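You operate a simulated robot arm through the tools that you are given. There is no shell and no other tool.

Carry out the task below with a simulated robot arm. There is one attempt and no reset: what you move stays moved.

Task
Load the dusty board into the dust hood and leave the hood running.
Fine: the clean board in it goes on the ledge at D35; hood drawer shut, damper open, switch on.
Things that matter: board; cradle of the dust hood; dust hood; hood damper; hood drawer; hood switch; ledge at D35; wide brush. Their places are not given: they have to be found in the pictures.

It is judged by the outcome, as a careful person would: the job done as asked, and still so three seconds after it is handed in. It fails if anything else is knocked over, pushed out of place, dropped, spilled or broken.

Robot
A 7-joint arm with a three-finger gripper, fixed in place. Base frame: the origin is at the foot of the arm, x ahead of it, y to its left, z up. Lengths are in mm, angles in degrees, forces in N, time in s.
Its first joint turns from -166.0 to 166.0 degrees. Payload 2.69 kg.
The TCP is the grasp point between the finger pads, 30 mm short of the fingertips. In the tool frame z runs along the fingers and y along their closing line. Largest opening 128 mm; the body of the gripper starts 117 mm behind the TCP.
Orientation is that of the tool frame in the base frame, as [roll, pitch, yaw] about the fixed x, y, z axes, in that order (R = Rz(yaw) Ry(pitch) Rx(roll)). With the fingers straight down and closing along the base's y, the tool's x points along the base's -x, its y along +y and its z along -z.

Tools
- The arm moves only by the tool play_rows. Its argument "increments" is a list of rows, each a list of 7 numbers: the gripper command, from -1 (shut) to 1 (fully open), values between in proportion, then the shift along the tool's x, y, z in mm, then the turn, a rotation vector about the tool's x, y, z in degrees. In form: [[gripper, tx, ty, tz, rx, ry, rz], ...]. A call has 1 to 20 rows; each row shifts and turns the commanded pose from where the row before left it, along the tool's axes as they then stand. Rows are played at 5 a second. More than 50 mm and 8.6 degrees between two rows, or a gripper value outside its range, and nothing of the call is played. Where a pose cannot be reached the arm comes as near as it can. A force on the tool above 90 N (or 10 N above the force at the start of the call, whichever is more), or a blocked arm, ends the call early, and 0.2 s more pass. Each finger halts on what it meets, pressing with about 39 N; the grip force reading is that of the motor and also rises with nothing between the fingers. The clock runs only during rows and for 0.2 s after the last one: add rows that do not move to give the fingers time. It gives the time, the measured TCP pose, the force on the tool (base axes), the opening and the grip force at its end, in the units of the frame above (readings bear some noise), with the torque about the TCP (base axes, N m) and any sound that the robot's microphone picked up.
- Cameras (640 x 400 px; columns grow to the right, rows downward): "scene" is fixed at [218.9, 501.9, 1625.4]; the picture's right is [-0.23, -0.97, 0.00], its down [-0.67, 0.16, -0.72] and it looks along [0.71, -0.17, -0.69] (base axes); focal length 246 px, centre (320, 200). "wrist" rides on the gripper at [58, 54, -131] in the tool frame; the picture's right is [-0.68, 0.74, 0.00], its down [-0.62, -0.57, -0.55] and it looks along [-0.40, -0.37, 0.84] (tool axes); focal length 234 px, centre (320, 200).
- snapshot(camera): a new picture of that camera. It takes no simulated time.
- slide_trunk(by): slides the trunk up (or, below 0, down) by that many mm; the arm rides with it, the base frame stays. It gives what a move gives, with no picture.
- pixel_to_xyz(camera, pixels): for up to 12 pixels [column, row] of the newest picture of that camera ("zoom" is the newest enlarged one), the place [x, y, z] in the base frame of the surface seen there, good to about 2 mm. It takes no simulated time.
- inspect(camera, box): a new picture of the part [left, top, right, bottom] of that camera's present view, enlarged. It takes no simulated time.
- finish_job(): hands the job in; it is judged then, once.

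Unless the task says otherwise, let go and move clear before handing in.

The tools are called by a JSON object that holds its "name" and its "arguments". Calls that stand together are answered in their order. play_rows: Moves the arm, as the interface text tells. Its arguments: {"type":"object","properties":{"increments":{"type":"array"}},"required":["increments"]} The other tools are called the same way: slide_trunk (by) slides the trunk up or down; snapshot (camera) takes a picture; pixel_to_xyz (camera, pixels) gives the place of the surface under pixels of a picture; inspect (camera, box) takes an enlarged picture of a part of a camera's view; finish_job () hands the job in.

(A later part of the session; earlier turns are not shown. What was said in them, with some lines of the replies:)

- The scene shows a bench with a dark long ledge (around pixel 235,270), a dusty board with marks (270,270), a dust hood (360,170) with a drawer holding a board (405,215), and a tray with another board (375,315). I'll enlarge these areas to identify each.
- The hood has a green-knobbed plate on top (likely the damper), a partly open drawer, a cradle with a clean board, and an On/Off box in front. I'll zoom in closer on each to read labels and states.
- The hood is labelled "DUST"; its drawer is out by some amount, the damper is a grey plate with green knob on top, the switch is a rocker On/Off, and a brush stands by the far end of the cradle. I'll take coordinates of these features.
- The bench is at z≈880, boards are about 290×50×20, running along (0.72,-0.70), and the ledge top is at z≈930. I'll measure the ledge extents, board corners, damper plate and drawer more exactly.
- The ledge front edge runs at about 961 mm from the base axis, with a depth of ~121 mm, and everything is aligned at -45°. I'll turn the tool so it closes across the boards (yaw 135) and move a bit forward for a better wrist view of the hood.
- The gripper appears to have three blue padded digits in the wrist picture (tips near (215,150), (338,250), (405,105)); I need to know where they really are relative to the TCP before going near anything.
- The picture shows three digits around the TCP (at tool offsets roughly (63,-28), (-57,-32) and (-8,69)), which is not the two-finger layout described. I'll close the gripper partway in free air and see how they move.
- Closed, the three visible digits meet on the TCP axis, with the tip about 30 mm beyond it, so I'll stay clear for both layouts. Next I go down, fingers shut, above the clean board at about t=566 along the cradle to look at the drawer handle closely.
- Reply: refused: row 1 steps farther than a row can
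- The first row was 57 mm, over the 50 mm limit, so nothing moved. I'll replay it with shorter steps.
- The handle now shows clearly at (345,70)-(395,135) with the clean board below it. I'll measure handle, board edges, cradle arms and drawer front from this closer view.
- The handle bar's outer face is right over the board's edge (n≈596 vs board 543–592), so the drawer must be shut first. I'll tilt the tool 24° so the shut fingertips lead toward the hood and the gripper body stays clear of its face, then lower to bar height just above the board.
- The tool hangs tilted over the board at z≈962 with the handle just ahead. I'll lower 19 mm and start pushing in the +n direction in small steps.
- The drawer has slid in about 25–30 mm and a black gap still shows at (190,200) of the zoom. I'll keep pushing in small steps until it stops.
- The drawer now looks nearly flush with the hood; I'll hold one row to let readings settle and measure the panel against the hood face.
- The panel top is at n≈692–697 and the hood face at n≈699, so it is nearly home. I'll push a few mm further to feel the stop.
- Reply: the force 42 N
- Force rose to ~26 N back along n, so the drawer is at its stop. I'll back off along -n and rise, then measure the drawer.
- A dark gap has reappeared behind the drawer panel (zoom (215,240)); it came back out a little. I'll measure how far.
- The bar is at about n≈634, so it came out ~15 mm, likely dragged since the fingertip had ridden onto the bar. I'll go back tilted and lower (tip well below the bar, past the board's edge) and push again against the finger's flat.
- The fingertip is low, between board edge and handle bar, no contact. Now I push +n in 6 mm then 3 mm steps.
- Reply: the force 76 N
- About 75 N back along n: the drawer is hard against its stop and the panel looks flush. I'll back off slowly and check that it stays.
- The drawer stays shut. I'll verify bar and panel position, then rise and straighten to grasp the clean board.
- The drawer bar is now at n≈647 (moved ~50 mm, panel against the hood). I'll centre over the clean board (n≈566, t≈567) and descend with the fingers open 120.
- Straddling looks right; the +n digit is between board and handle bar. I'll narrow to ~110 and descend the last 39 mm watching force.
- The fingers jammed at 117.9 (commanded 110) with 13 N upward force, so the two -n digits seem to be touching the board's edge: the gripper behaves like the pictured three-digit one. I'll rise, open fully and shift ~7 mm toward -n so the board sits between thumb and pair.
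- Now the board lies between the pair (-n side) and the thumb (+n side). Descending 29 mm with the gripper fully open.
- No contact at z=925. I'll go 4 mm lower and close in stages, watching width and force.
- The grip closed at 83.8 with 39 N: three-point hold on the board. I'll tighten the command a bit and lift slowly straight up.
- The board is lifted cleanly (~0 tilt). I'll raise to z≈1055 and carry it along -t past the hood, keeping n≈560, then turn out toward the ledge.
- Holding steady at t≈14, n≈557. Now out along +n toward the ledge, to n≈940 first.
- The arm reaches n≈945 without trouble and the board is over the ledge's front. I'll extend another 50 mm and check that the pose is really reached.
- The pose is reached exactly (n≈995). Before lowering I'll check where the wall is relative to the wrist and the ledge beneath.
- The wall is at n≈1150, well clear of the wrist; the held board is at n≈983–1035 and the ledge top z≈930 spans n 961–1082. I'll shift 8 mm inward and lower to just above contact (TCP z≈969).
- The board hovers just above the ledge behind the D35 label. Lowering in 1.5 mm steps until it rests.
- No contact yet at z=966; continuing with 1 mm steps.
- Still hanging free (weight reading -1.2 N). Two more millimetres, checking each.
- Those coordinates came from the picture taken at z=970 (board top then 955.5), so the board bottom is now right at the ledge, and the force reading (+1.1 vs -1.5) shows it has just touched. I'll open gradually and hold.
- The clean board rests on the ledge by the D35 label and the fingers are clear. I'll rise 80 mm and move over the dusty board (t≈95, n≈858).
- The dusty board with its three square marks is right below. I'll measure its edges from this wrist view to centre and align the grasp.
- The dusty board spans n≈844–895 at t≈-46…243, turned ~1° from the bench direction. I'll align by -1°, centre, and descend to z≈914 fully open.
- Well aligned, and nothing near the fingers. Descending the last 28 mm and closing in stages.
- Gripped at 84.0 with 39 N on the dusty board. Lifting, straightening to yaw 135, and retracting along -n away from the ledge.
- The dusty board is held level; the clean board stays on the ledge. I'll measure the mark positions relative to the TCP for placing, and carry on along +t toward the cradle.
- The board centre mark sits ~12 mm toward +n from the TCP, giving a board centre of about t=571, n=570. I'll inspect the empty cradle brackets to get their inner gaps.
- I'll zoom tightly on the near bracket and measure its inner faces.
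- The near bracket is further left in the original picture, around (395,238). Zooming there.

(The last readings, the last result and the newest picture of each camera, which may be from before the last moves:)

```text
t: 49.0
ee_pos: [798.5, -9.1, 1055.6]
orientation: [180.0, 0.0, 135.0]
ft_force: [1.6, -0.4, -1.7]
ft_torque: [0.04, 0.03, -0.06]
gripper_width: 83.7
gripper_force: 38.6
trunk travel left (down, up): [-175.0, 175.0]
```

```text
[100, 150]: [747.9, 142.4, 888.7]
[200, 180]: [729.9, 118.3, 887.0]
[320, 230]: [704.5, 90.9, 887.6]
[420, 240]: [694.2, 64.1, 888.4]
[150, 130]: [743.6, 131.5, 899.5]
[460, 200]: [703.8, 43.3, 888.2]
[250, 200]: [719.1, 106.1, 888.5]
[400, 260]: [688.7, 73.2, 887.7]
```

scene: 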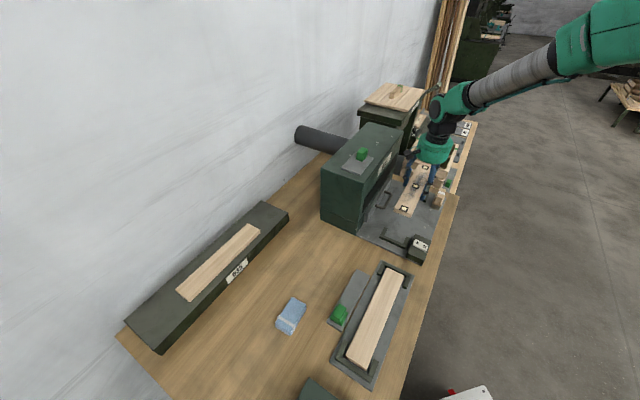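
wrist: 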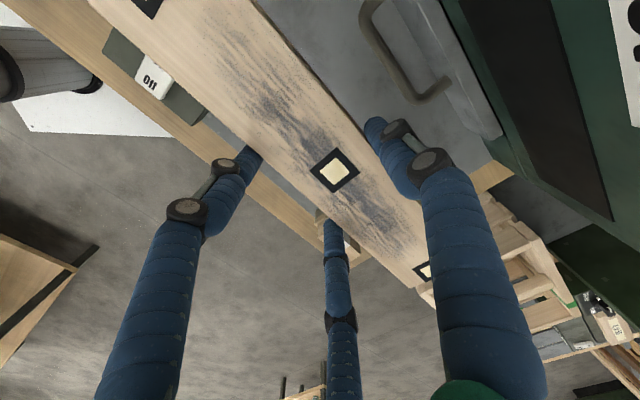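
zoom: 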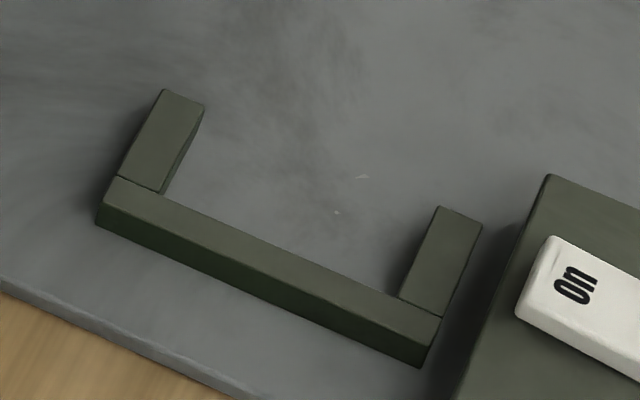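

{"name": "pixel_to_xyz", "arguments": {"camera": "zoom", "pixels": [[168, 94], [200, 107], [158, 187], [122, 178], [442, 212], [478, 226], [402, 293], [440, 314], [170, 197], [390, 297], [195, 145], [102, 215]]}}

{"name": "inspect", "arguments": {"camera": "scene", "box": [415, 175, 445, 205]}}

{"name": "pixel_to_xyz", "arguments": {"camera": "zoom", "pixels": [[290, 250], [270, 290], [300, 260], [310, 230], [420, 180], [460, 240], [370, 280], [350, 330]]}}

```text
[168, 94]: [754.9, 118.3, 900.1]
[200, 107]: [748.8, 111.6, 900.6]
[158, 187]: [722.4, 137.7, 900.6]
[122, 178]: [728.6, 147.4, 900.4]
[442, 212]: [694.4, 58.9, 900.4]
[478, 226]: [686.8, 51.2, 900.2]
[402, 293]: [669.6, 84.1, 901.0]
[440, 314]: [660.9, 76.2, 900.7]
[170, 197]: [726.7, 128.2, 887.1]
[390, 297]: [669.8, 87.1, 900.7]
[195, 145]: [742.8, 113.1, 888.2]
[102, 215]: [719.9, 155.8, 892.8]
```

```text
13.33 times, centred on (430, 190) of scene
```

zoom: 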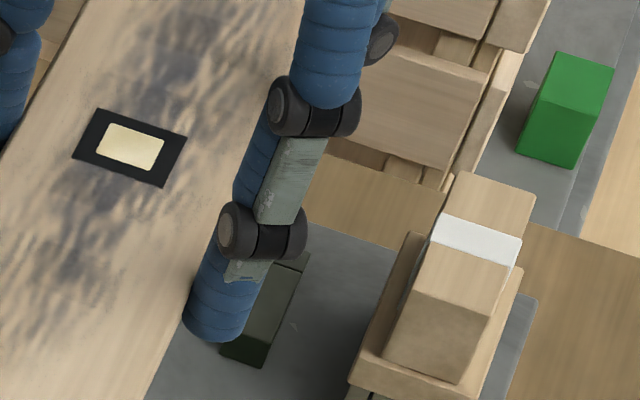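

```text
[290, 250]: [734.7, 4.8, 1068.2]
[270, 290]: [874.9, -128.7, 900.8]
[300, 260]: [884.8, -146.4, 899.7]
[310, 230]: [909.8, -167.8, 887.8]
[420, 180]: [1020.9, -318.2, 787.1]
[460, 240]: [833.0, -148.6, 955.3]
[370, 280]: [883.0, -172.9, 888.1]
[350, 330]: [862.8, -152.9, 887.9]
```

The cradle's inner gap is n≈533–608 and t≈414–723 (centre t≈568.5, n≈570.5), so the board needs only a 2.5 mm shift in t. I'll descend to just above contact.

{"name": "play_rows", "arguments": {"increments": [[-0.2, 2.5, 0, 0, 0, 0, 0], [-0.2, 0, 0, 40, 0, 0, 0], [-0.2, 0, 0, 40, 0, 0, 0], [-0.2, 0, 0, 20, 0, 0, 0], [-0.2, 0, 0, 0, 0, 0, 0]]}}

{"name": "snapshot", "arguments": {"camera": "wrist"}}

{"name": "inspect", "arguments": {"camera": "scene", "box": [360, 150, 460, 260]}}

```text
t: 50.2
ee_pos: [797.0, -3.7, 954.1]
orientation: [180.0, 0.0, 135.0]
ft_force: [0.5, -0.5, -0.8]
ft_torque: [-0.02, -0.01, -0.03]
gripper_width: 83.6
gripper_force: 38.4
trunk travel left (down, up): [-175.0, 175.0]
```

```text
taken
```

wrist: 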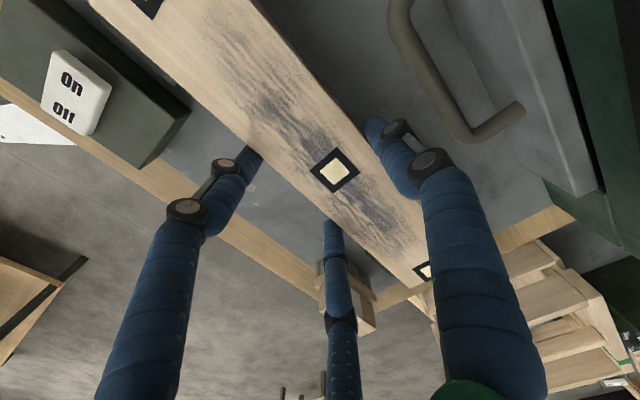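

```text
3.64 times, centred on (410, 205) of scene
```

zoom: 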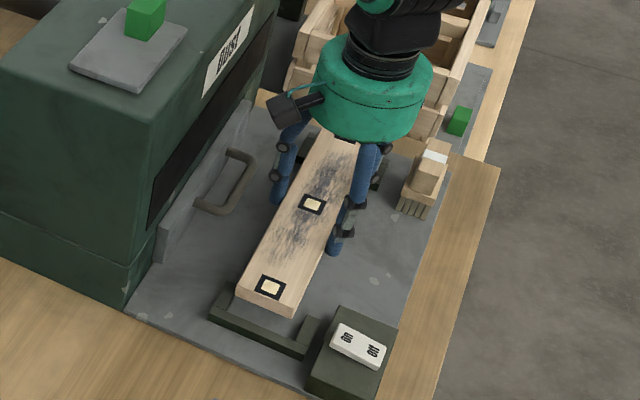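

The board is centred over both brackets. Lowering in finer steps to contact.

{"name": "play_rows", "arguments": {"increments": [[-0.2, 0, 0, 15, 0, 0, 0], [-0.2, 0, 0, 12, 0, 0, 0], [-0.2, 0, 0, 3, 0, 0, 0], [-0.2, 0, 0, 0, 0, 0, 0]]}}

{"name": "snapshot", "arguments": {"camera": "wrist"}}

{"name": "inspect", "arguments": {"camera": "scene", "box": [360, 150, 460, 260]}}

```text
t: 51.2
ee_pos: [795.4, -4.2, 925.6]
orientation: [-179.9, 0.0, 135.1]
ft_force: [0.1, -0.7, -1.1]
ft_torque: [-0.04, 0.02, 0.01]
gripper_width: 83.5
gripper_force: 38.9
trunk travel left (down, up): [-175.0, 175.0]
```

```text
taken
```

wrist: 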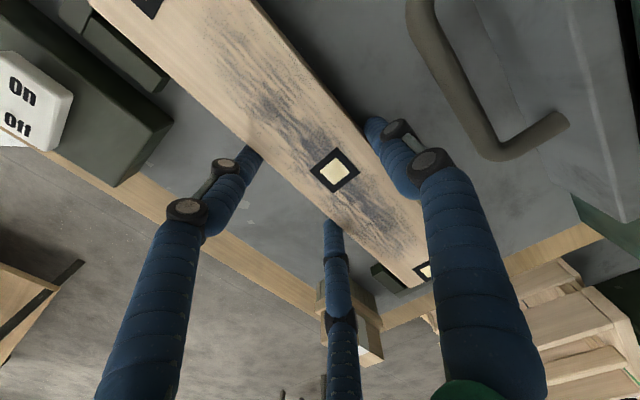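

```text
3.64 times, centred on (410, 205) of scene
```

zoom: 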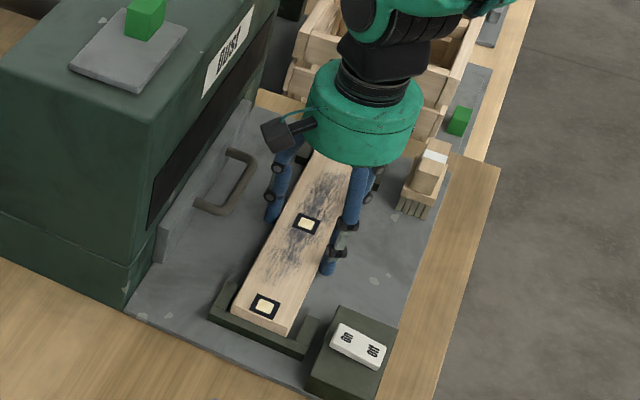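

The board is down between the bracket arms with a couple of mm left. Continuing in 1 mm steps.

{"name": "play_rows", "arguments": {"increments": [[-0.2, 0, 0, 1.5, 0, 0, 0], [-0.2, 0, 0, 1, 0, 0, 0], [-0.2, 0, 0, 0, 0, 0, 0]]}}

```text
t: 52.0
ee_pos: [795.3, -2.9, 923.2]
orientation: [180.0, 0.0, 135.0]
ft_force: [-0.2, -0.8, -2.3]
ft_torque: [-0.01, 0.02, 0.01]
gripper_width: 83.6
gripper_force: 39.5
trunk travel left (down, up): [-175.0, 175.0]
```

{"name": "play_rows", "arguments": {"increments": [[-0.2, 0, 0, 1, 0, 0, 0], [-0.2, 0, 0, 1, 0, 0, 0], [-0.2, 0, 0, 0, 0, 0, 0]]}}

```text
t: 52.8
ee_pos: [794.0, -3.8, 921.7]
orientation: [180.0, 0.0, 135.1]
ft_force: [0.4, -0.3, -1.4]
ft_torque: [0.0, 0.02, 0.0]
gripper_width: 83.6
gripper_force: 38.3
trunk travel left (down, up): [-175.0, 175.0]
```

Still -1.4 N (board hanging); one more millimetre at a time.

{"name": "play_rows", "arguments": {"increments": [[-0.2, 0, 0, 1, 0, 0, 0], [-0.2, 0, 0, 0, 0, 0, 0]]}}

```text
t: 53.4
ee_pos: [795.6, -2.2, 919.8]
orientation: [-180.0, -0.1, 135.0]
ft_force: [-1.7, -1.2, 4.0]
ft_torque: [0.26, 0.06, 0.08]
gripper_width: 83.7
gripper_force: 38.5
trunk travel left (down, up): [-175.0, 175.0]
```

Now +4 N: the board has touched down. Opening in stages.

{"name": "play_rows", "arguments": {"increments": [[0.4, 0, 0, 0, 0, 0, 0], [0.6, 0, 0, 0, 0, 0, 0], [0.9, 0, 0, 0, 0, 0, 0], [1, 0, 0, 0, 0, 0, 0], [1, 0, 0, 0, 0, 0, 0]]}}

{"name": "snapshot", "arguments": {"camera": "wrist"}}

{"name": "inspect", "arguments": {"camera": "scene", "box": [360, 150, 460, 260]}}

```text
t: 54.6
ee_pos: [796.4, -3.1, 921.0]
orientation: [-180.0, 0.0, 134.9]
ft_force: [-0.6, 0.3, -0.4]
ft_torque: [-0.01, 0.02, 0.0]
gripper_width: 128.0
gripper_force: 0.2
trunk travel left (down, up): [-175.0, 175.0]
```

```text
taken
```

wrist: 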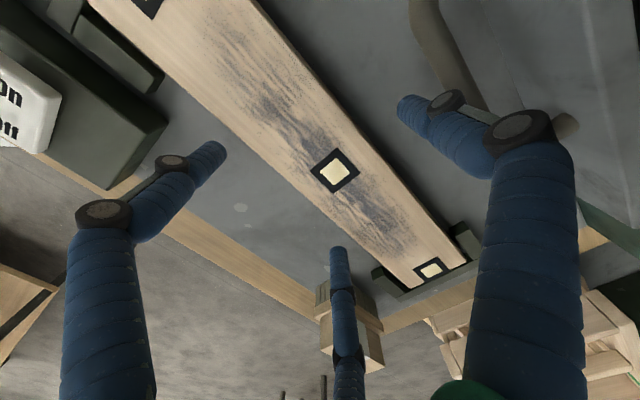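

```text
3.64 times, centred on (410, 205) of scene
```

zoom: 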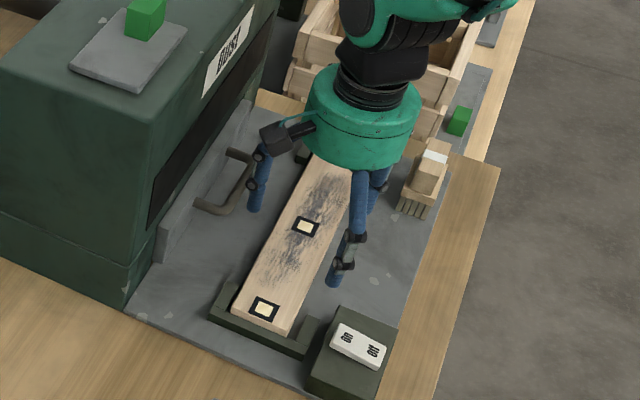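

The dusty board sits in the cradle between the brackets. I'll rise straight up to z≈1300, then move above the hood to look at the damper.

{"name": "play_rows", "arguments": {"increments": [[1, 0, 0, -30, 0, 0, 0], [1, 0, 0, -47, 0, 0, 0], [1, 0, 0, -47, 0, 0, 0], [1, 0, 0, -47, 0, 0, 0], [1, 0, 0, -47, 0, 0, 0], [1, 0, 0, -47, 0, 0, 0], [1, 0, 0, -47, 0, 0, 0], [1, 0, 0, -47, 0, 0, 0], [1, 0, 0, -20, 0, 0, 0], [1, 30, 35, 0, 0, 0, 0], [1, 30, 35, 0, 0, 0, 0], [1, 30, 35, 0, 0, 0, 0], [1, 30, 35, 0, 0, 0, 0], [1, 30, 35, 0, 0, 0, 0], [1, 0, 0, 0, 0, 0, 0]]}}

{"name": "snapshot", "arguments": {"camera": "wrist"}}

{"name": "snapshot", "arguments": {"camera": "scene"}}

```text
t: 57.8
ee_pos: [813.7, 227.5, 1299.1]
orientation: [-180.0, 0.1, 135.1]
ft_force: [-0.1, 0.0, -1.0]
ft_torque: [-0.08, 0.01, -0.02]
gripper_width: 128.0
gripper_force: 0.0
trunk travel left (down, up): [-175.0, 175.0]
```

```text
taken
```

wrist: 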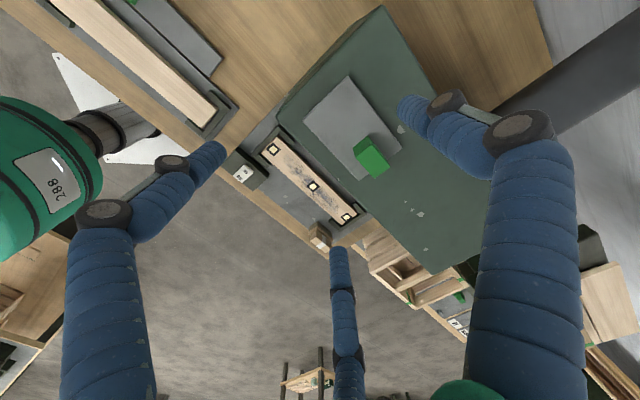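

```text
taken
```

scene: 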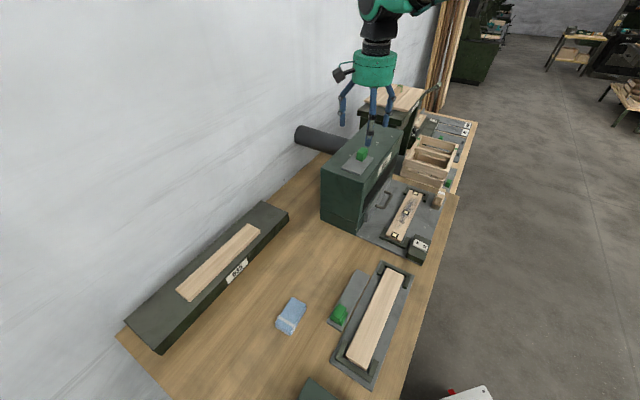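

{"name": "inspect", "arguments": {"camera": "wrist", "box": [280, 60, 440, 200]}}

{"name": "pixel_to_xyz", "arguments": {"camera": "wrist", "pixels": [[348, 78], [305, 118], [360, 180], [400, 148], [355, 152], [370, 138], [388, 165], [368, 172], [372, 150], [400, 100], [345, 120], [420, 180]]}}

{"name": "inspect", "arguments": {"camera": "scene", "box": [325, 125, 405, 195]}}

```text
2.86 times, centred on (360, 130) of wrist
```

zoom: 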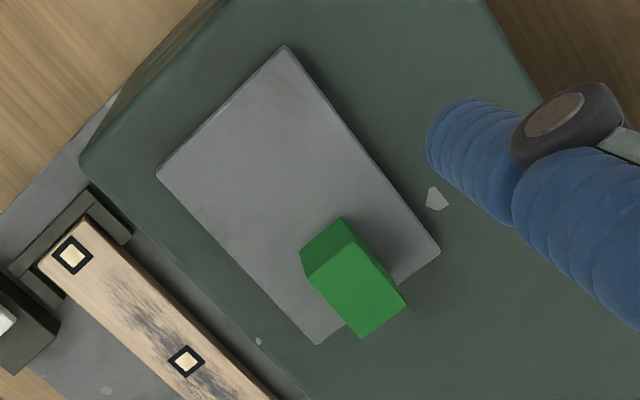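

```text
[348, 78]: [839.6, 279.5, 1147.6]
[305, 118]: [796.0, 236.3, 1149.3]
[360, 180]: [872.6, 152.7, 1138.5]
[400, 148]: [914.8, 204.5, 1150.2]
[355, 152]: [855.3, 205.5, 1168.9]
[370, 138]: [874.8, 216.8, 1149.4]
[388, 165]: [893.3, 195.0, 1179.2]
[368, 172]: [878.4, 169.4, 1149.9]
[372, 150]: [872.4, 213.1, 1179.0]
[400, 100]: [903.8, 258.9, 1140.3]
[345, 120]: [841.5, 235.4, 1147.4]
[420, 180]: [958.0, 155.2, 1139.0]
```

```text
5.71 times, centred on (365, 160) of scene
```

zoom: 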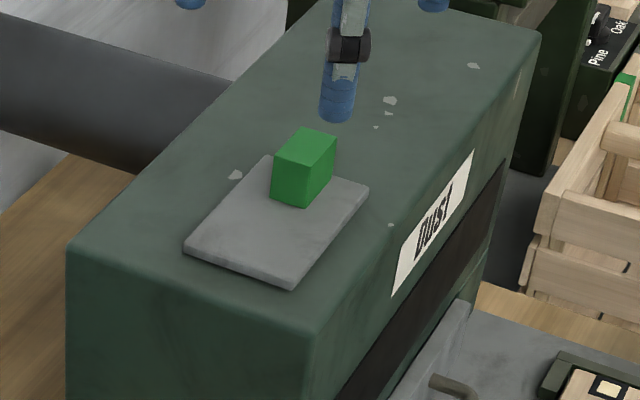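

The damper plate lies flat on the hood top (t≈395–500, n≈730–791) with the green knob at its +t end; no opening is visible, so it is presumably covering it. I'll measure the knob exactly before pushing it.

{"name": "inspect", "arguments": {"camera": "scene", "box": [355, 140, 385, 170]}}

{"name": "inspect", "arguments": {"camera": "wrist", "box": [340, 120, 400, 190]}}

{"name": "pixel_to_xyz", "arguments": {"camera": "zoom", "pixels": [[300, 200], [250, 150], [330, 150], [400, 290], [310, 330], [200, 180], [280, 250], [350, 220]]}}

```text
13.33 times, centred on (370, 155) of scene
```

zoom: 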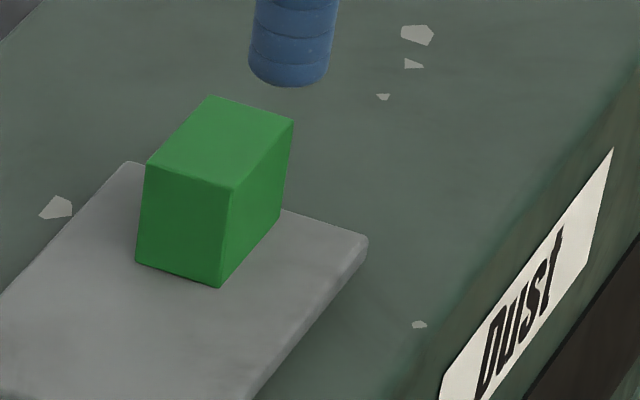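

```text
5.71 times, centred on (370, 155) of wrist
```

zoom: 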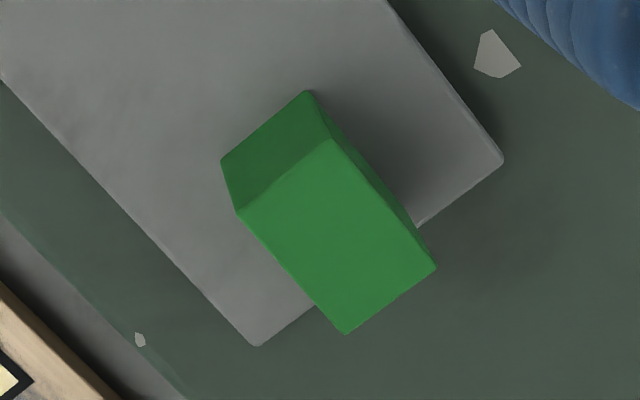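

```text
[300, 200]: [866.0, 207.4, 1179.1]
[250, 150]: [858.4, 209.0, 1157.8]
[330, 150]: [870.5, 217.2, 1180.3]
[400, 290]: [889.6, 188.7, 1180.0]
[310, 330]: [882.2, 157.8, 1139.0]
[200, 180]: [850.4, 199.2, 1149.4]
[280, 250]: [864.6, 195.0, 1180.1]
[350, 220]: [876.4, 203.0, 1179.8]
```

{"name": "pixel_to_xyz", "arguments": {"camera": "zoom", "pixels": [[240, 210], [332, 145], [430, 265], [347, 328], [225, 165], [305, 95], [255, 342], [498, 158], [420, 222], [315, 305], [5, 80], [390, 5]]}}

```text
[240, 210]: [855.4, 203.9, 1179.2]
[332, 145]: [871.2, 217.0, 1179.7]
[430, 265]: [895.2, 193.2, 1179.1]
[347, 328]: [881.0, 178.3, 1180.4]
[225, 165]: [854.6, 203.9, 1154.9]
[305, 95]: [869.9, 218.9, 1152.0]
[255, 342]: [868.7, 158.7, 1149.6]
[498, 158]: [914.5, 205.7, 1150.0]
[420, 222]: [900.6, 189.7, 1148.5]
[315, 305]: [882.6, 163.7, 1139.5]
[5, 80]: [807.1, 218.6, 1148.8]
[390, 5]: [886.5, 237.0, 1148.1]
```

The knob spans t≈461–497, n≈749–770, z 1149–1180, at the +t end of the plate. I'll close the fingers and lower them onto the -t side of the knob, just above the plate, to try sliding it along +t with little force.

{"name": "play_rows", "arguments": {"increments": [[-1, -13, 23, 0, 0, 0, 0], [-1, 0, 0, 0, 0, 0, 0], [-1, 0, 0, 0, 0, 0, 0], [-1, 0, 0, 0, 0, 0, 0], [-1, 0, 0, 40, 0, 0, 0], [-1, 0, 0, 40, 0, 0, 0], [-1, 0, 0, 25, 0, 0, 0], [-1, 0, 0, 8, 0, 0, 0], [-1, 0, 0, 0, 0, 0, 0]]}}

{"name": "snapshot", "arguments": {"camera": "wrist"}}

{"name": "inspect", "arguments": {"camera": "scene", "box": [325, 100, 405, 195]}}

```text
t: 59.8
ee_pos: [839.3, 234.4, 1186.0]
orientation: [-180.0, 0.0, 135.0]
ft_force: [0.0, 0.0, 0.1]
ft_torque: [0.0, 0.03, -0.03]
gripper_width: 2.0
gripper_force: 31.3
trunk travel left (down, up): [-175.0, 175.0]
```

```text
taken
```

wrist: 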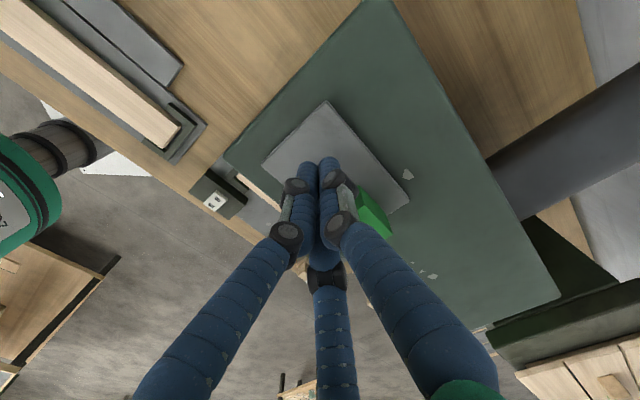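

```text
4.21 times, centred on (365, 148) of scene
```

zoom: 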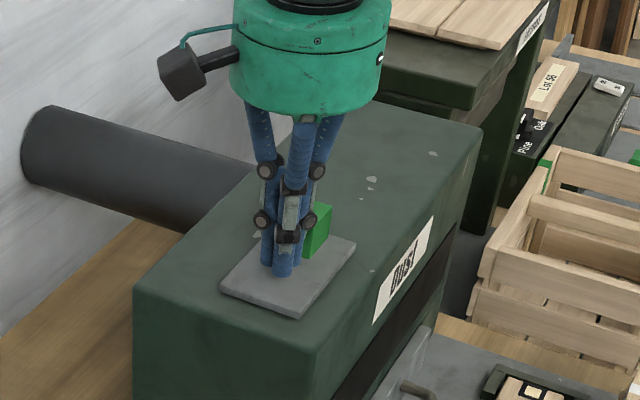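

The shut fingertips stand on the -t side of the knob at plate height. Pushing +t in small steps.

{"name": "play_rows", "arguments": {"increments": [[-1, -6, 0, 0, 0, 0, 0], [-1, -6, 0, 0, 0, 0, 0], [-1, -6, 0, 0, 0, 0, 0], [-1, -5, 0, 0, 0, 0, 0], [-1, -5, 0, 0, 0, 0, 0], [-1, 0, 0, 0, 0, 0, 0]]}}

{"name": "inspect", "arguments": {"camera": "scene", "box": [325, 100, 405, 195]}}

```text
t: 61.2
ee_pos: [858.9, 212.9, 1187.2]
orientation: [180.0, 0.0, 135.0]
ft_force: [0.1, -0.1, -0.7]
ft_torque: [0.0, 0.05, 0.02]
gripper_width: 2.1
gripper_force: 31.3
trunk travel left (down, up): [-175.0, 175.0]
```

```text
4.21 times, centred on (365, 148) of scene
```

zoom: 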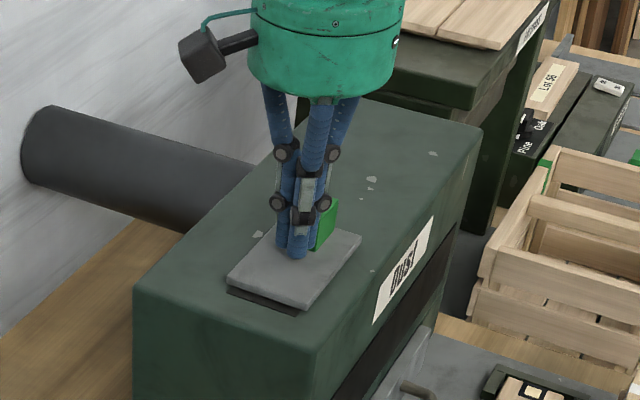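

The plate slides easily and a black opening appears at its -t end (zoom (265,300)), so +t opens it. Continuing to push until it is fully open.

{"name": "play_rows", "arguments": {"increments": [[-1, -7, 0, 0, 0, 0, 0], [-1, -7, 0, 0, 0, 0, 0], [-1, -7, 0, 0, 0, 0, 0], [-1, -7, 0, 0, 0, 0, 0], [-1, -7, 0, 0, 0, 0, 0], [-1, 0, 0, 0, 0, 0, 0]]}}

{"name": "inspect", "arguments": {"camera": "scene", "box": [325, 100, 405, 195]}}

```text
t: 62.6
ee_pos: [883.8, 188.3, 1186.7]
orientation: [-180.0, 0.0, 135.0]
ft_force: [-0.4, -0.4, -0.8]
ft_torque: [-0.04, 0.03, 0.04]
gripper_width: 1.9
gripper_force: 31.6
trunk travel left (down, up): [-175.0, 175.0]
```

```text
4.21 times, centred on (365, 148) of scene
```

zoom: 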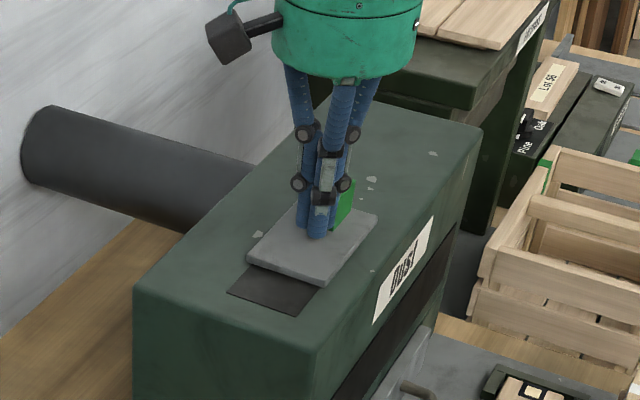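

The opening keeps growing with almost no resistance. Pushing further.

{"name": "play_rows", "arguments": {"increments": [[-1, -7, 0, 0, 0, 0, 0], [-1, -7, 0, 0, 0, 0, 0], [-1, -7, 0, 0, 0, 0, 0], [-1, -7, 0, 0, 0, 0, 0], [-1, -5, 0, 0, 0, 0, 0], [-1, 0, 0, 0, 0, 0, 0]]}}

{"name": "inspect", "arguments": {"camera": "scene", "box": [325, 100, 405, 195]}}

```text
t: 64.0
ee_pos: [907.3, 165.2, 1187.1]
orientation: [-180.0, 0.0, 135.1]
ft_force: [0.0, -0.5, 0.4]
ft_torque: [0.01, 0.0, 0.0]
gripper_width: 2.1
gripper_force: 31.5
trunk travel left (down, up): [-175.0, 175.0]
```

```text
4.21 times, centred on (365, 148) of scene
```

zoom: 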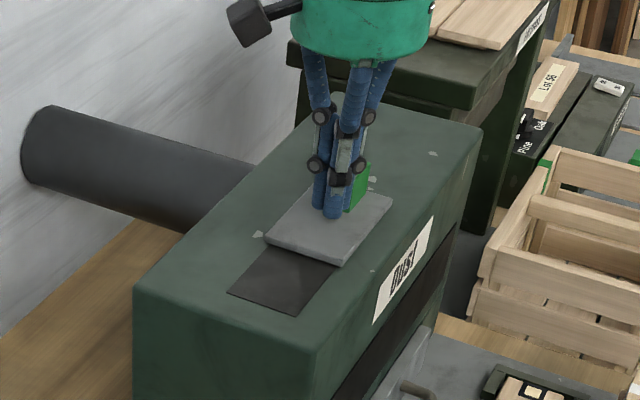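

About 70 mm of opening is uncovered and still no stop; continuing.

{"name": "play_rows", "arguments": {"increments": [[-1, -6, 0, 0, 0, 0, 0], [-1, -6, 0, 0, 0, 0, 0], [-1, -6, 0, 0, 0, 0, 0], [-1, -6, 0, 0, 0, 0, 0], [-1, 0, 0, 0, 0, 0, 0]]}}

{"name": "inspect", "arguments": {"camera": "scene", "box": [325, 100, 405, 195]}}

```text
t: 65.2
ee_pos: [918.8, 154.7, 1185.7]
orientation: [-179.8, -0.2, 135.2]
ft_force: [-57.8, 46.8, -4.0]
ft_torque: [0.43, 0.36, -0.44]
gripper_width: 2.0
gripper_force: 31.3
trunk travel left (down, up): [-175.0, 175.0]
```

```text
4.21 times, centred on (365, 148) of scene
```

zoom: 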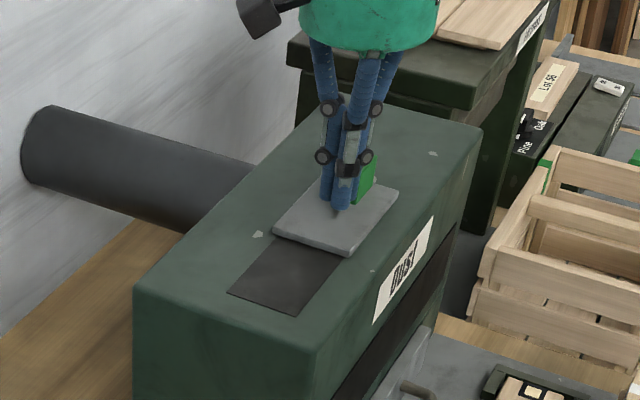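

The damper hit its stop (≈74 N along -t): fully open with the slot uncovered. I'll back off, rise, and check it.

{"name": "play_rows", "arguments": {"increments": [[-1, 8, 0, 0, 0, 0, 0], [-1, 12, 0, 0, 0, 0, 0], [-1, 0, 0, -40, 0, 0, 0], [-1, 0, 0, -40, 0, 0, 0], [-1, 0, 0, 0, 0, 0, 0]]}}

{"name": "snapshot", "arguments": {"camera": "wrist"}}

{"name": "snapshot", "arguments": {"camera": "scene"}}

```text
t: 66.4
ee_pos: [910.6, 162.6, 1266.2]
orientation: [180.0, 0.0, 135.0]
ft_force: [-0.2, 0.3, -0.1]
ft_torque: [-0.01, -0.01, 0.01]
gripper_width: 2.3
gripper_force: 31.8
trunk travel left (down, up): [-175.0, 175.0]
```

```text
taken
```

wrist: 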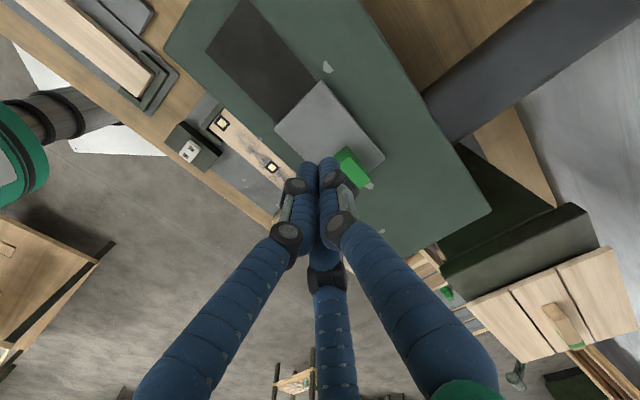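

```text
taken
```

scene: 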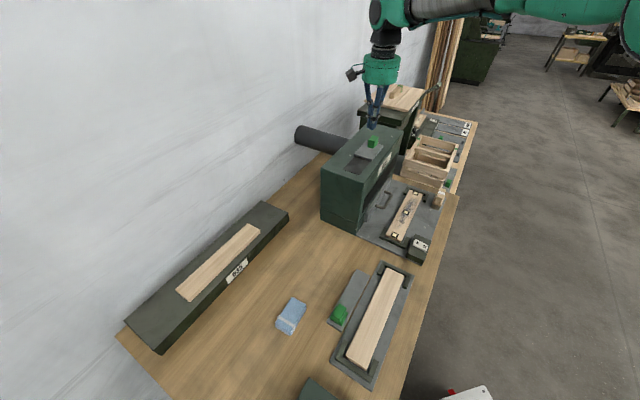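

The damper slot is fully uncovered. Next the switch: I'll move back over the front (n≈492, t≈418) and descend to look at the rocker.

{"name": "play_rows", "arguments": {"increments": [[-1, 18, -44, 0, 0, 0, 0], [-1, 18, -44, 0, 0, 0, 0], [-1, 18, -44, 0, 0, 0, 0], [-1, 18, -44, 0, 0, 0, 0], [-1, 18, -44, 0, 0, 0, 0], [-1, 18, -40, 0, 0, 0, 0], [-1, 0, 0, 45, 0, 0, 0], [-1, 0, 0, 45, 0, 0, 0], [-1, 0, 0, 45, 0, 0, 0], [-1, 0, 0, 45, 0, 0, 0], [-1, 0, 0, 40, 0, 0, 0], [-1, 0, 0, 0, 0, 0, 0]]}}

{"name": "snapshot", "arguments": {"camera": "wrist"}}

{"name": "inspect", "arguments": {"camera": "scene", "box": [360, 150, 460, 270]}}

```text
t: 69.0
ee_pos: [649.9, 55.6, 1046.7]
orientation: [-179.9, 0.0, 135.0]
ft_force: [0.5, 0.0, -0.8]
ft_torque: [0.01, 0.05, -0.02]
gripper_width: 2.1
gripper_force: 31.9
trunk travel left (down, up): [-175.0, 175.0]
```

```text
taken
```

wrist: 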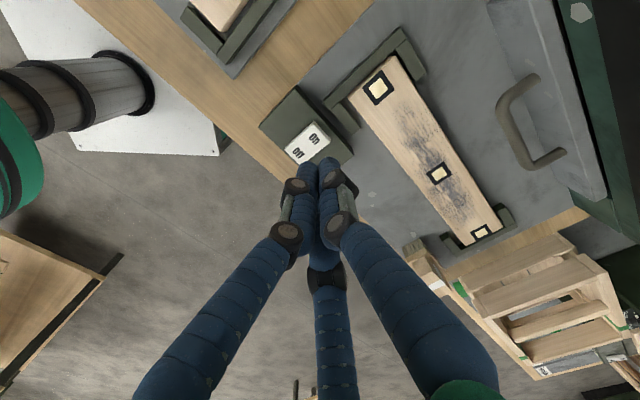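

```text
3.33 times, centred on (410, 210) of scene
```

zoom: 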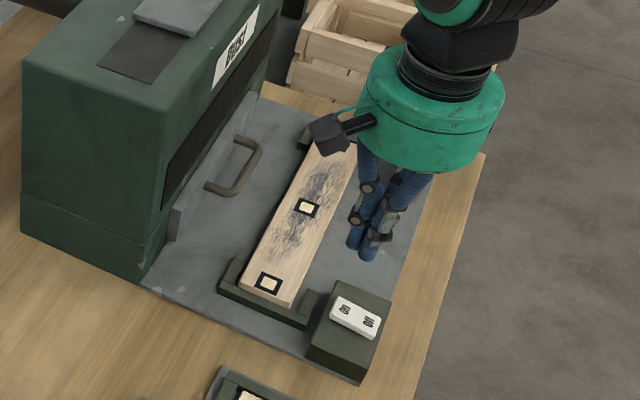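

The rocker shows at (305,142) in the wrist view. I'll zoom and measure its corners and heights.

{"name": "inspect", "arguments": {"camera": "wrist", "box": [270, 100, 350, 180]}}

{"name": "pixel_to_xyz", "arguments": {"camera": "zoom", "pixels": [[285, 150], [180, 240], [270, 190], [320, 240], [220, 280], [360, 190], [230, 210], [300, 170], [250, 240], [335, 185], [325, 160], [210, 260]]}}

{"name": "inspect", "arguments": {"camera": "scene", "box": [400, 225, 440, 265]}}

```text
5.00 times, centred on (310, 140) of wrist
```

zoom: 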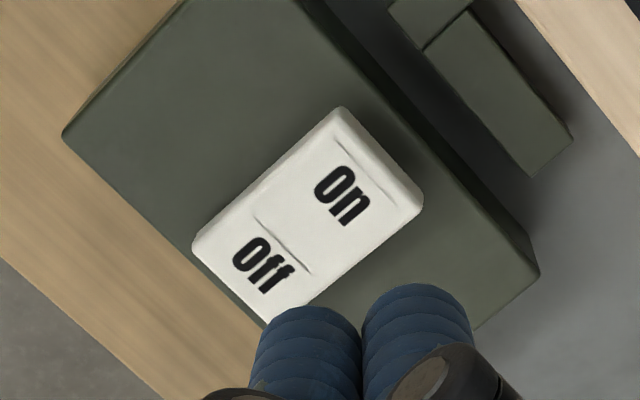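

```text
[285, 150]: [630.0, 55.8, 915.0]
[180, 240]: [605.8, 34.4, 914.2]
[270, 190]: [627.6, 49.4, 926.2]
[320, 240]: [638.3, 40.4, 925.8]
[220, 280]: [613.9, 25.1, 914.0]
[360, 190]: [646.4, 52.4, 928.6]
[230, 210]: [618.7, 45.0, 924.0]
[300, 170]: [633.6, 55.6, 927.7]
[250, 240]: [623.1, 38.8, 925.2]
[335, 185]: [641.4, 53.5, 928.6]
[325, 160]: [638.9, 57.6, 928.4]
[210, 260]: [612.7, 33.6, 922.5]
```

```text
10.00 times, centred on (420, 245) of scene
```

zoom: 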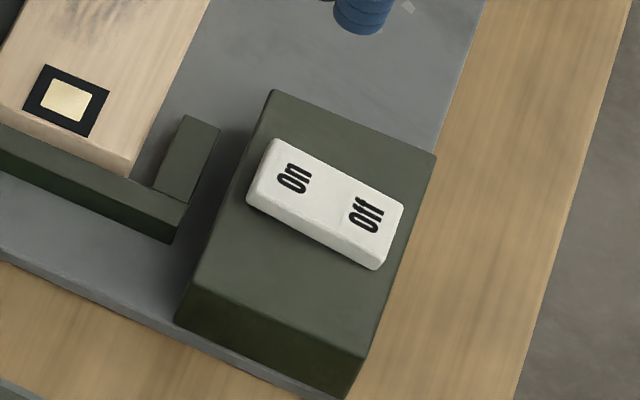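

{"name": "inspect", "arguments": {"camera": "wrist", "box": [270, 100, 350, 180]}}

{"name": "pixel_to_xyz", "arguments": {"camera": "zoom", "pixels": [[340, 118], [408, 192], [375, 155], [205, 245], [265, 312], [255, 225], [312, 272], [342, 195], [370, 200], [395, 180], [420, 200], [540, 270]]}}

```text
5.00 times, centred on (310, 140) of wrist
```

zoom: 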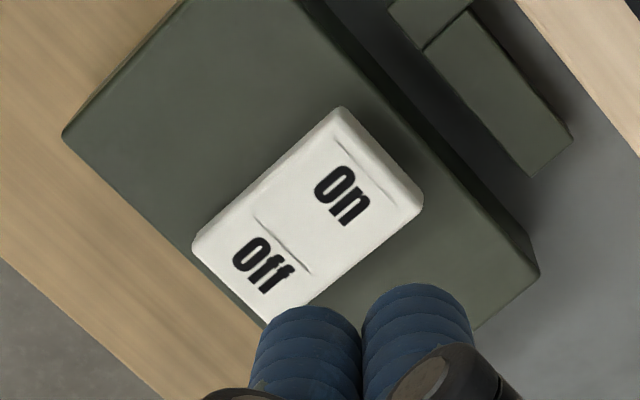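

```text
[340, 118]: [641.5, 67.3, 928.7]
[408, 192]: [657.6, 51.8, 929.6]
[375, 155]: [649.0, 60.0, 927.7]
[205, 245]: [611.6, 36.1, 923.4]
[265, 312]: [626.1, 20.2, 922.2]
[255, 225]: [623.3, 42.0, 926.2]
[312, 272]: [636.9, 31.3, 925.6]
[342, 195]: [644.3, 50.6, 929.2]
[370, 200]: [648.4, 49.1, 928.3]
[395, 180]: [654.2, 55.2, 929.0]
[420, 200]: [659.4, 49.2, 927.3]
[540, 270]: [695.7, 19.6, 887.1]
```

The rocker spans t 406–428, n 457–501, with its On end raised (z≈929 vs 922.5), i.e. currently Off. I'll centre on the On half (t≈417, n≈493) and come down to just above it.

{"name": "play_rows", "arguments": {"increments": [[-1, 3, -6, 0, 0, 0, 0], [-1, 0, 0, 40, 0, 0, 0], [-1, 0, 0, 35, 0, 0, 0], [-1, 0, 0, 6, 0, 0, 0], [-1, 0, 0, 0, 0, 0, 0]]}}

{"name": "snapshot", "arguments": {"camera": "wrist"}}

{"name": "inspect", "arguments": {"camera": "scene", "box": [385, 210, 445, 265]}}

```text
t: 70.2
ee_pos: [645.2, 53.7, 964.8]
orientation: [-180.0, 0.0, 135.0]
ft_force: [0.5, -0.5, 0.7]
ft_torque: [-0.02, -0.02, 0.0]
gripper_width: 2.0
gripper_force: 31.6
trunk travel left (down, up): [-175.0, 175.0]
```

```text
taken
```

wrist: 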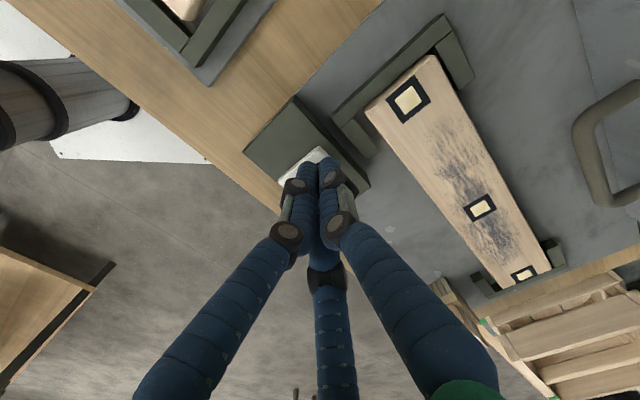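

```text
7.27 times, centred on (415, 238) of scene
```

zoom: 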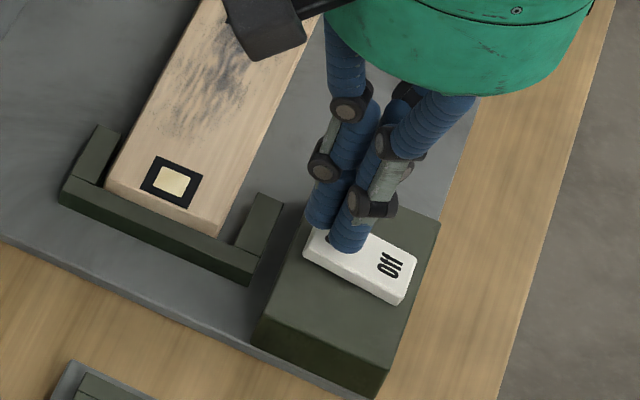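

The fingertips are over the On half (only "Off" remains visible). Pressing down in 2 mm steps.

{"name": "play_rows", "arguments": {"increments": [[-1, 0, 0, 2, 0, 0, 0], [-1, 0, 0, 2, 0, 0, 0], [-1, 0, 0, 2, 0, 0, 0], [-1, 0, 0, 2, 0, 0, 0], [-1, 0, 0, 1.5, 0, 0, 0], [-1, 0, 0, 0, 0, 0, 0]]}}

{"name": "inspect", "arguments": {"camera": "scene", "box": [385, 210, 445, 265]}}

```text
t: 71.6
ee_pos: [643.2, 51.8, 953.6]
orientation: [-180.0, 0.0, 135.0]
ft_force: [0.3, 0.0, 0.8]
ft_torque: [0.01, 0.01, 0.02]
gripper_width: 2.1
gripper_force: 31.5
trunk travel left (down, up): [-175.0, 175.0]
```

```text
7.27 times, centred on (415, 238) of scene
```

zoom: 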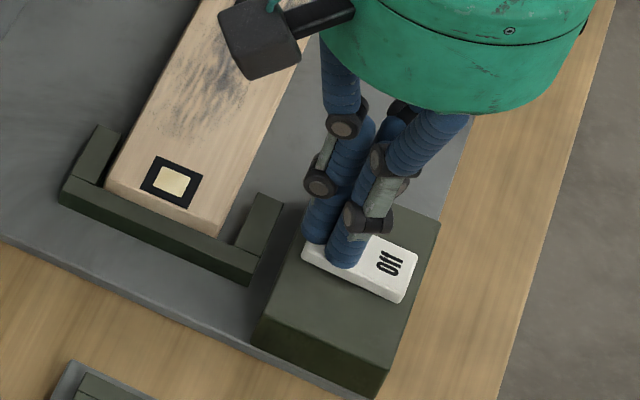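

No clear force yet at z≈954; pressing further in 1.5 mm steps.

{"name": "play_rows", "arguments": {"increments": [[-1, 0, 0, 1.5, 0, 0, 0], [-1, 0, 0, 1.5, 0, 0, 0], [-1, 0, 0, 1.5, 0, 0, 0], [-1, 0, 0, 0, 0, 0, 0]]}}

{"name": "inspect", "arguments": {"camera": "scene", "box": [385, 210, 445, 265]}}

```text
t: 72.6
ee_pos: [644.4, 54.2, 954.0]
orientation: [179.8, 0.1, 135.0]
ft_force: [-2.7, 2.5, 36.2]
ft_torque: [-0.26, 0.4, 0.02]
gripper_width: 1.9
gripper_force: 31.1
trunk travel left (down, up): [-175.0, 175.0]
```

```text
7.27 times, centred on (415, 238) of scene
```

zoom: 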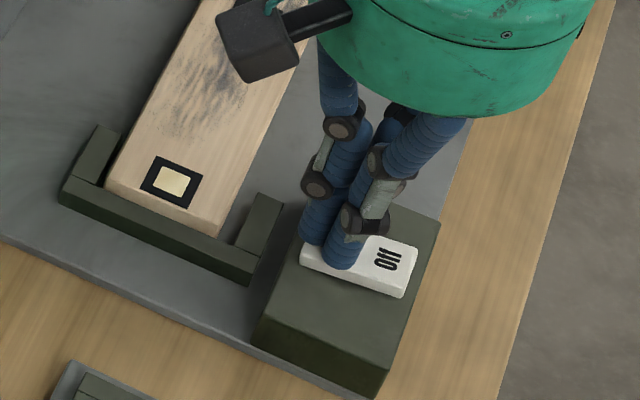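

36 N upward: the rocker is pressed to its stop. I'll lift off and look at it.

{"name": "play_rows", "arguments": {"increments": [[-1, 0, 0, -10, 0, 0, 0], [-1, 0, 0, -40, 0, 0, 0], [-1, 0, 0, -40, 0, 0, 0], [-1, -20, 30, 0, 0, 0, 0], [-1, 0, 0, 0, 0, 0, 0]]}}

{"name": "snapshot", "arguments": {"camera": "wrist"}}

{"name": "inspect", "arguments": {"camera": "scene", "box": [400, 225, 440, 265]}}

{"name": "pixel_to_xyz", "arguments": {"camera": "zoom", "pixels": [[295, 180], [365, 215], [270, 150], [390, 220], [260, 190], [380, 255]]}}

```text
t: 73.8
ee_pos: [679.6, 60.4, 1041.2]
orientation: [-179.9, -0.1, 135.0]
ft_force: [0.9, 0.3, -0.8]
ft_torque: [-0.01, 0.09, 0.05]
gripper_width: 2.0
gripper_force: 31.4
trunk travel left (down, up): [-175.0, 175.0]
```

```text
taken
```

wrist: 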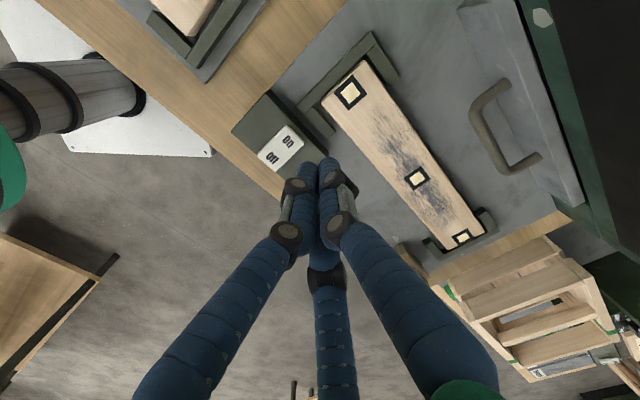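

```text
10.00 times, centred on (420, 245) of scene
```

zoom: 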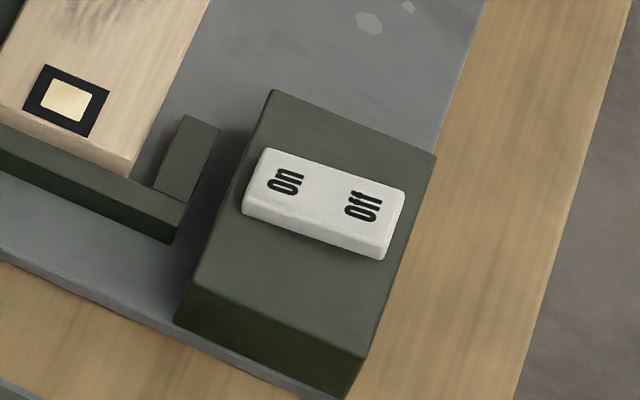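

```text
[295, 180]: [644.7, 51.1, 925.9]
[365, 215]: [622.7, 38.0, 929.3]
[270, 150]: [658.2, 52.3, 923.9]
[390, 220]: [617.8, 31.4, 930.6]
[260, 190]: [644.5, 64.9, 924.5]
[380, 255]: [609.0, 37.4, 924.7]
```

The rocker has flipped: On end now z≈924, Off end z≈930. I'll move clear and then check drawer, damper, and both boards once more.

{"name": "play_rows", "arguments": {"increments": [[-1, 0, 0, -45, 0, 0, 0], [-1, 0, 0, -45, 0, 0, 0], [-1, 0, 0, -45, 0, 0, 0], [-1, 0, 0, -45, 0, 0, 0], [-1, 0, 0, -45, 0, 0, 0], [-1, 0, -40, 0, 0, 0, 0], [-1, 0, -40, 0, 0, 0, 0], [0, 0, -40, 0, 0, 0, 0], [0, 0, 0, 0, 0, 0, 0], [0, 0, 0, 0, 0, 0, 0]]}}

{"name": "snapshot", "arguments": {"camera": "scene"}}

{"name": "snapshot", "arguments": {"camera": "wrist"}}

{"name": "inspect", "arguments": {"camera": "scene", "box": [350, 160, 450, 260]}}

{"name": "inspect", "arguments": {"camera": "scene", "box": [320, 110, 420, 210]}}

{"name": "inspect", "arguments": {"camera": "scene", "box": [110, 190, 320, 360]}}

```text
t: 76.0
ee_pos: [594.4, -24.7, 1264.4]
orientation: [180.0, 0.1, 135.0]
ft_force: [0.1, 0.2, -0.3]
ft_torque: [0.0, 0.02, -0.03]
gripper_width: 64.0
gripper_force: 0.0
trunk travel left (down, up): [-175.0, 175.0]
```

```text
taken
```

scene: 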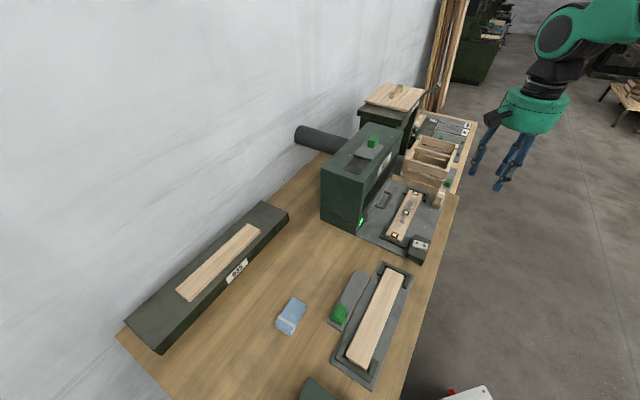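

```text
taken
```

wrist: 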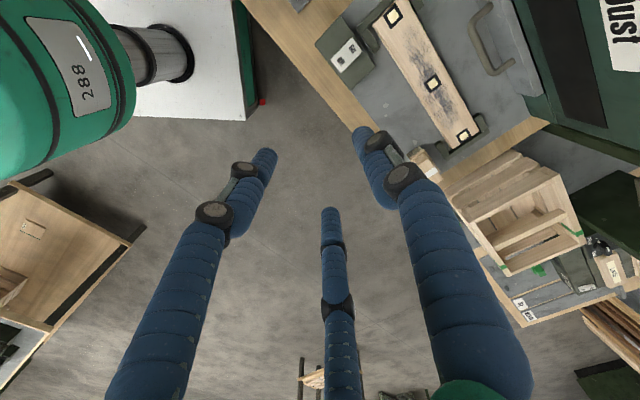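

```text
4.00 times, centred on (400, 210) of scene
```

zoom: 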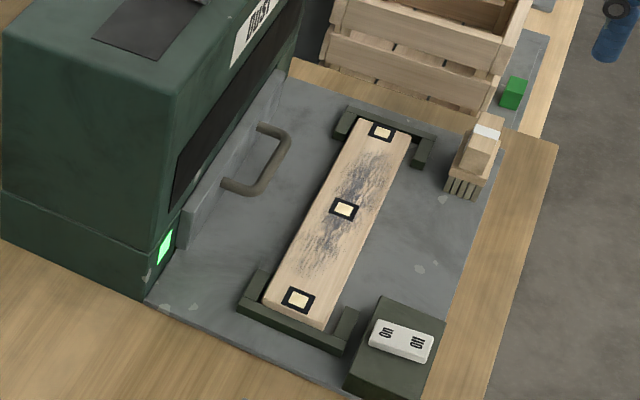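

```text
4.00 times, centred on (370, 160) of scene
```

zoom: 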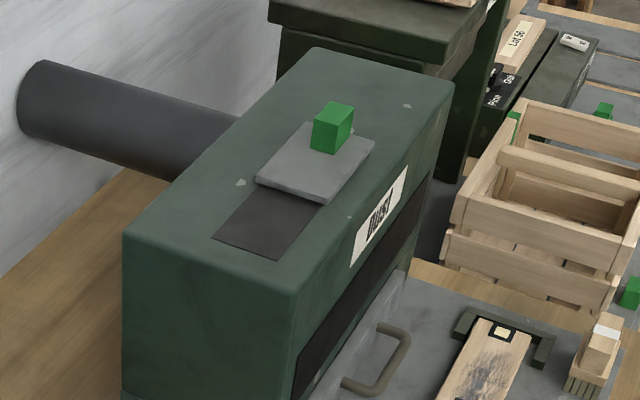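

```text
2.35 times, centred on (215, 275) of scene
```

zoom: 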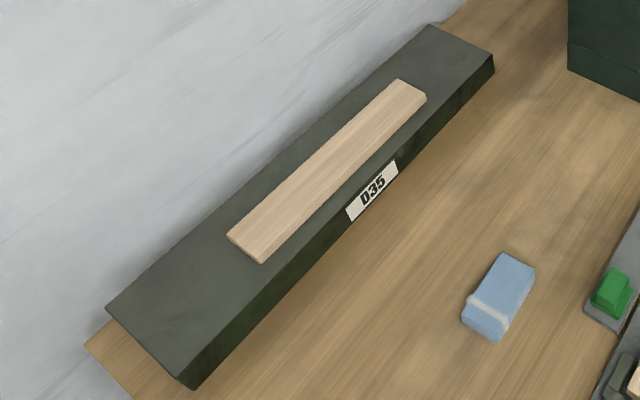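

A green lamp is now lit on the hood (zoom (165,245)), the damper slot is open, the drawer is flush, and the clean board is on the ledge at D35. A last check that both boards lie flat and the drawer is fully in.

{"name": "inspect", "arguments": {"camera": "scene", "box": [350, 160, 450, 260]}}

{"name": "pixel_to_xyz", "arguments": {"camera": "zoom", "pixels": [[382, 132], [344, 209], [298, 300], [268, 296], [322, 318], [405, 140], [365, 122], [240, 188], [280, 80], [190, 215], [472, 170], [490, 130]]}}

{"name": "pixel_to_xyz", "arguments": {"camera": "scene", "pixels": [[183, 293], [218, 262], [255, 230], [372, 142], [360, 165], [440, 197]]}}

```text
4.00 times, centred on (400, 210) of scene
```

zoom: 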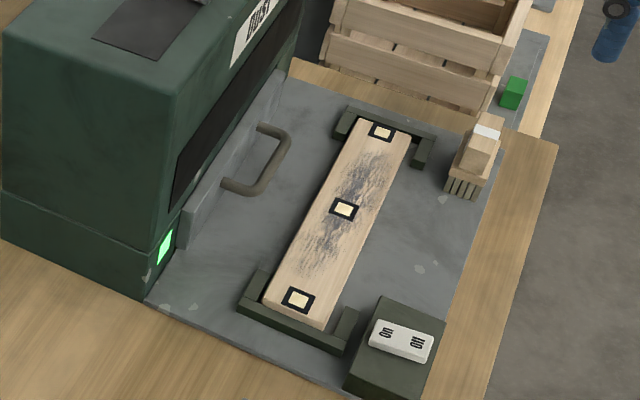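

```text
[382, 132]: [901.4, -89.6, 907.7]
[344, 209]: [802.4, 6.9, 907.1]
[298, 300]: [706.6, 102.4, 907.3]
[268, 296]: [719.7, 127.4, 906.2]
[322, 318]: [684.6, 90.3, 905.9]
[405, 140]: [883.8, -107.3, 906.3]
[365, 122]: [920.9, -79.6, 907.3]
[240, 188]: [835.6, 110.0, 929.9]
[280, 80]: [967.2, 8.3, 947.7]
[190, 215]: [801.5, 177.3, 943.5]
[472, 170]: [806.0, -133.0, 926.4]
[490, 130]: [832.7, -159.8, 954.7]
```

```text
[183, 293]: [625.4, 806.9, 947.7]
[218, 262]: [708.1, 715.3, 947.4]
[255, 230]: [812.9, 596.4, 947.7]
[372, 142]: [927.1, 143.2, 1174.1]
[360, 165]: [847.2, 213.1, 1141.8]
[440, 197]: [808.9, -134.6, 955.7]
```

Both boards lie flat: the dusty one at z≈907 along its whole length in the cradle, the clean one at z≈947.5 on the ledge. The drawer panel is home at n≈690, the damper is open, the switch is On with the lamp lit, and the gripper is empty and clear. Handing in.

{"name": "finish_job", "arguments": {}}

```text
The job is handed in.
```

The dusty board is in the dust hood's cradle and the hood is running, with its green lamp lit. The job has been handed in.

- **Clean board:** it lies flat on the ledge, just behind the D35 label.
- **Dusty board:** it sits flat between the cradle brackets.
- **Hood drawer:** shut against the hood. It came back out about 15 mm after the first push, so I pushed it again and it stayed.
- **Hood damper:** slid to its stop, with the slot fully uncovered.
- **Hood switch:** flipped to On. The microphone reported no sound, so the lamp is the only sign that the hood is running.

The brush and the other items on the bench look undisturbed in the last pictures. On the first try at the clean board the fingers touched its edge with about 13 N. I backed off and gripped it again, and saw no damage.
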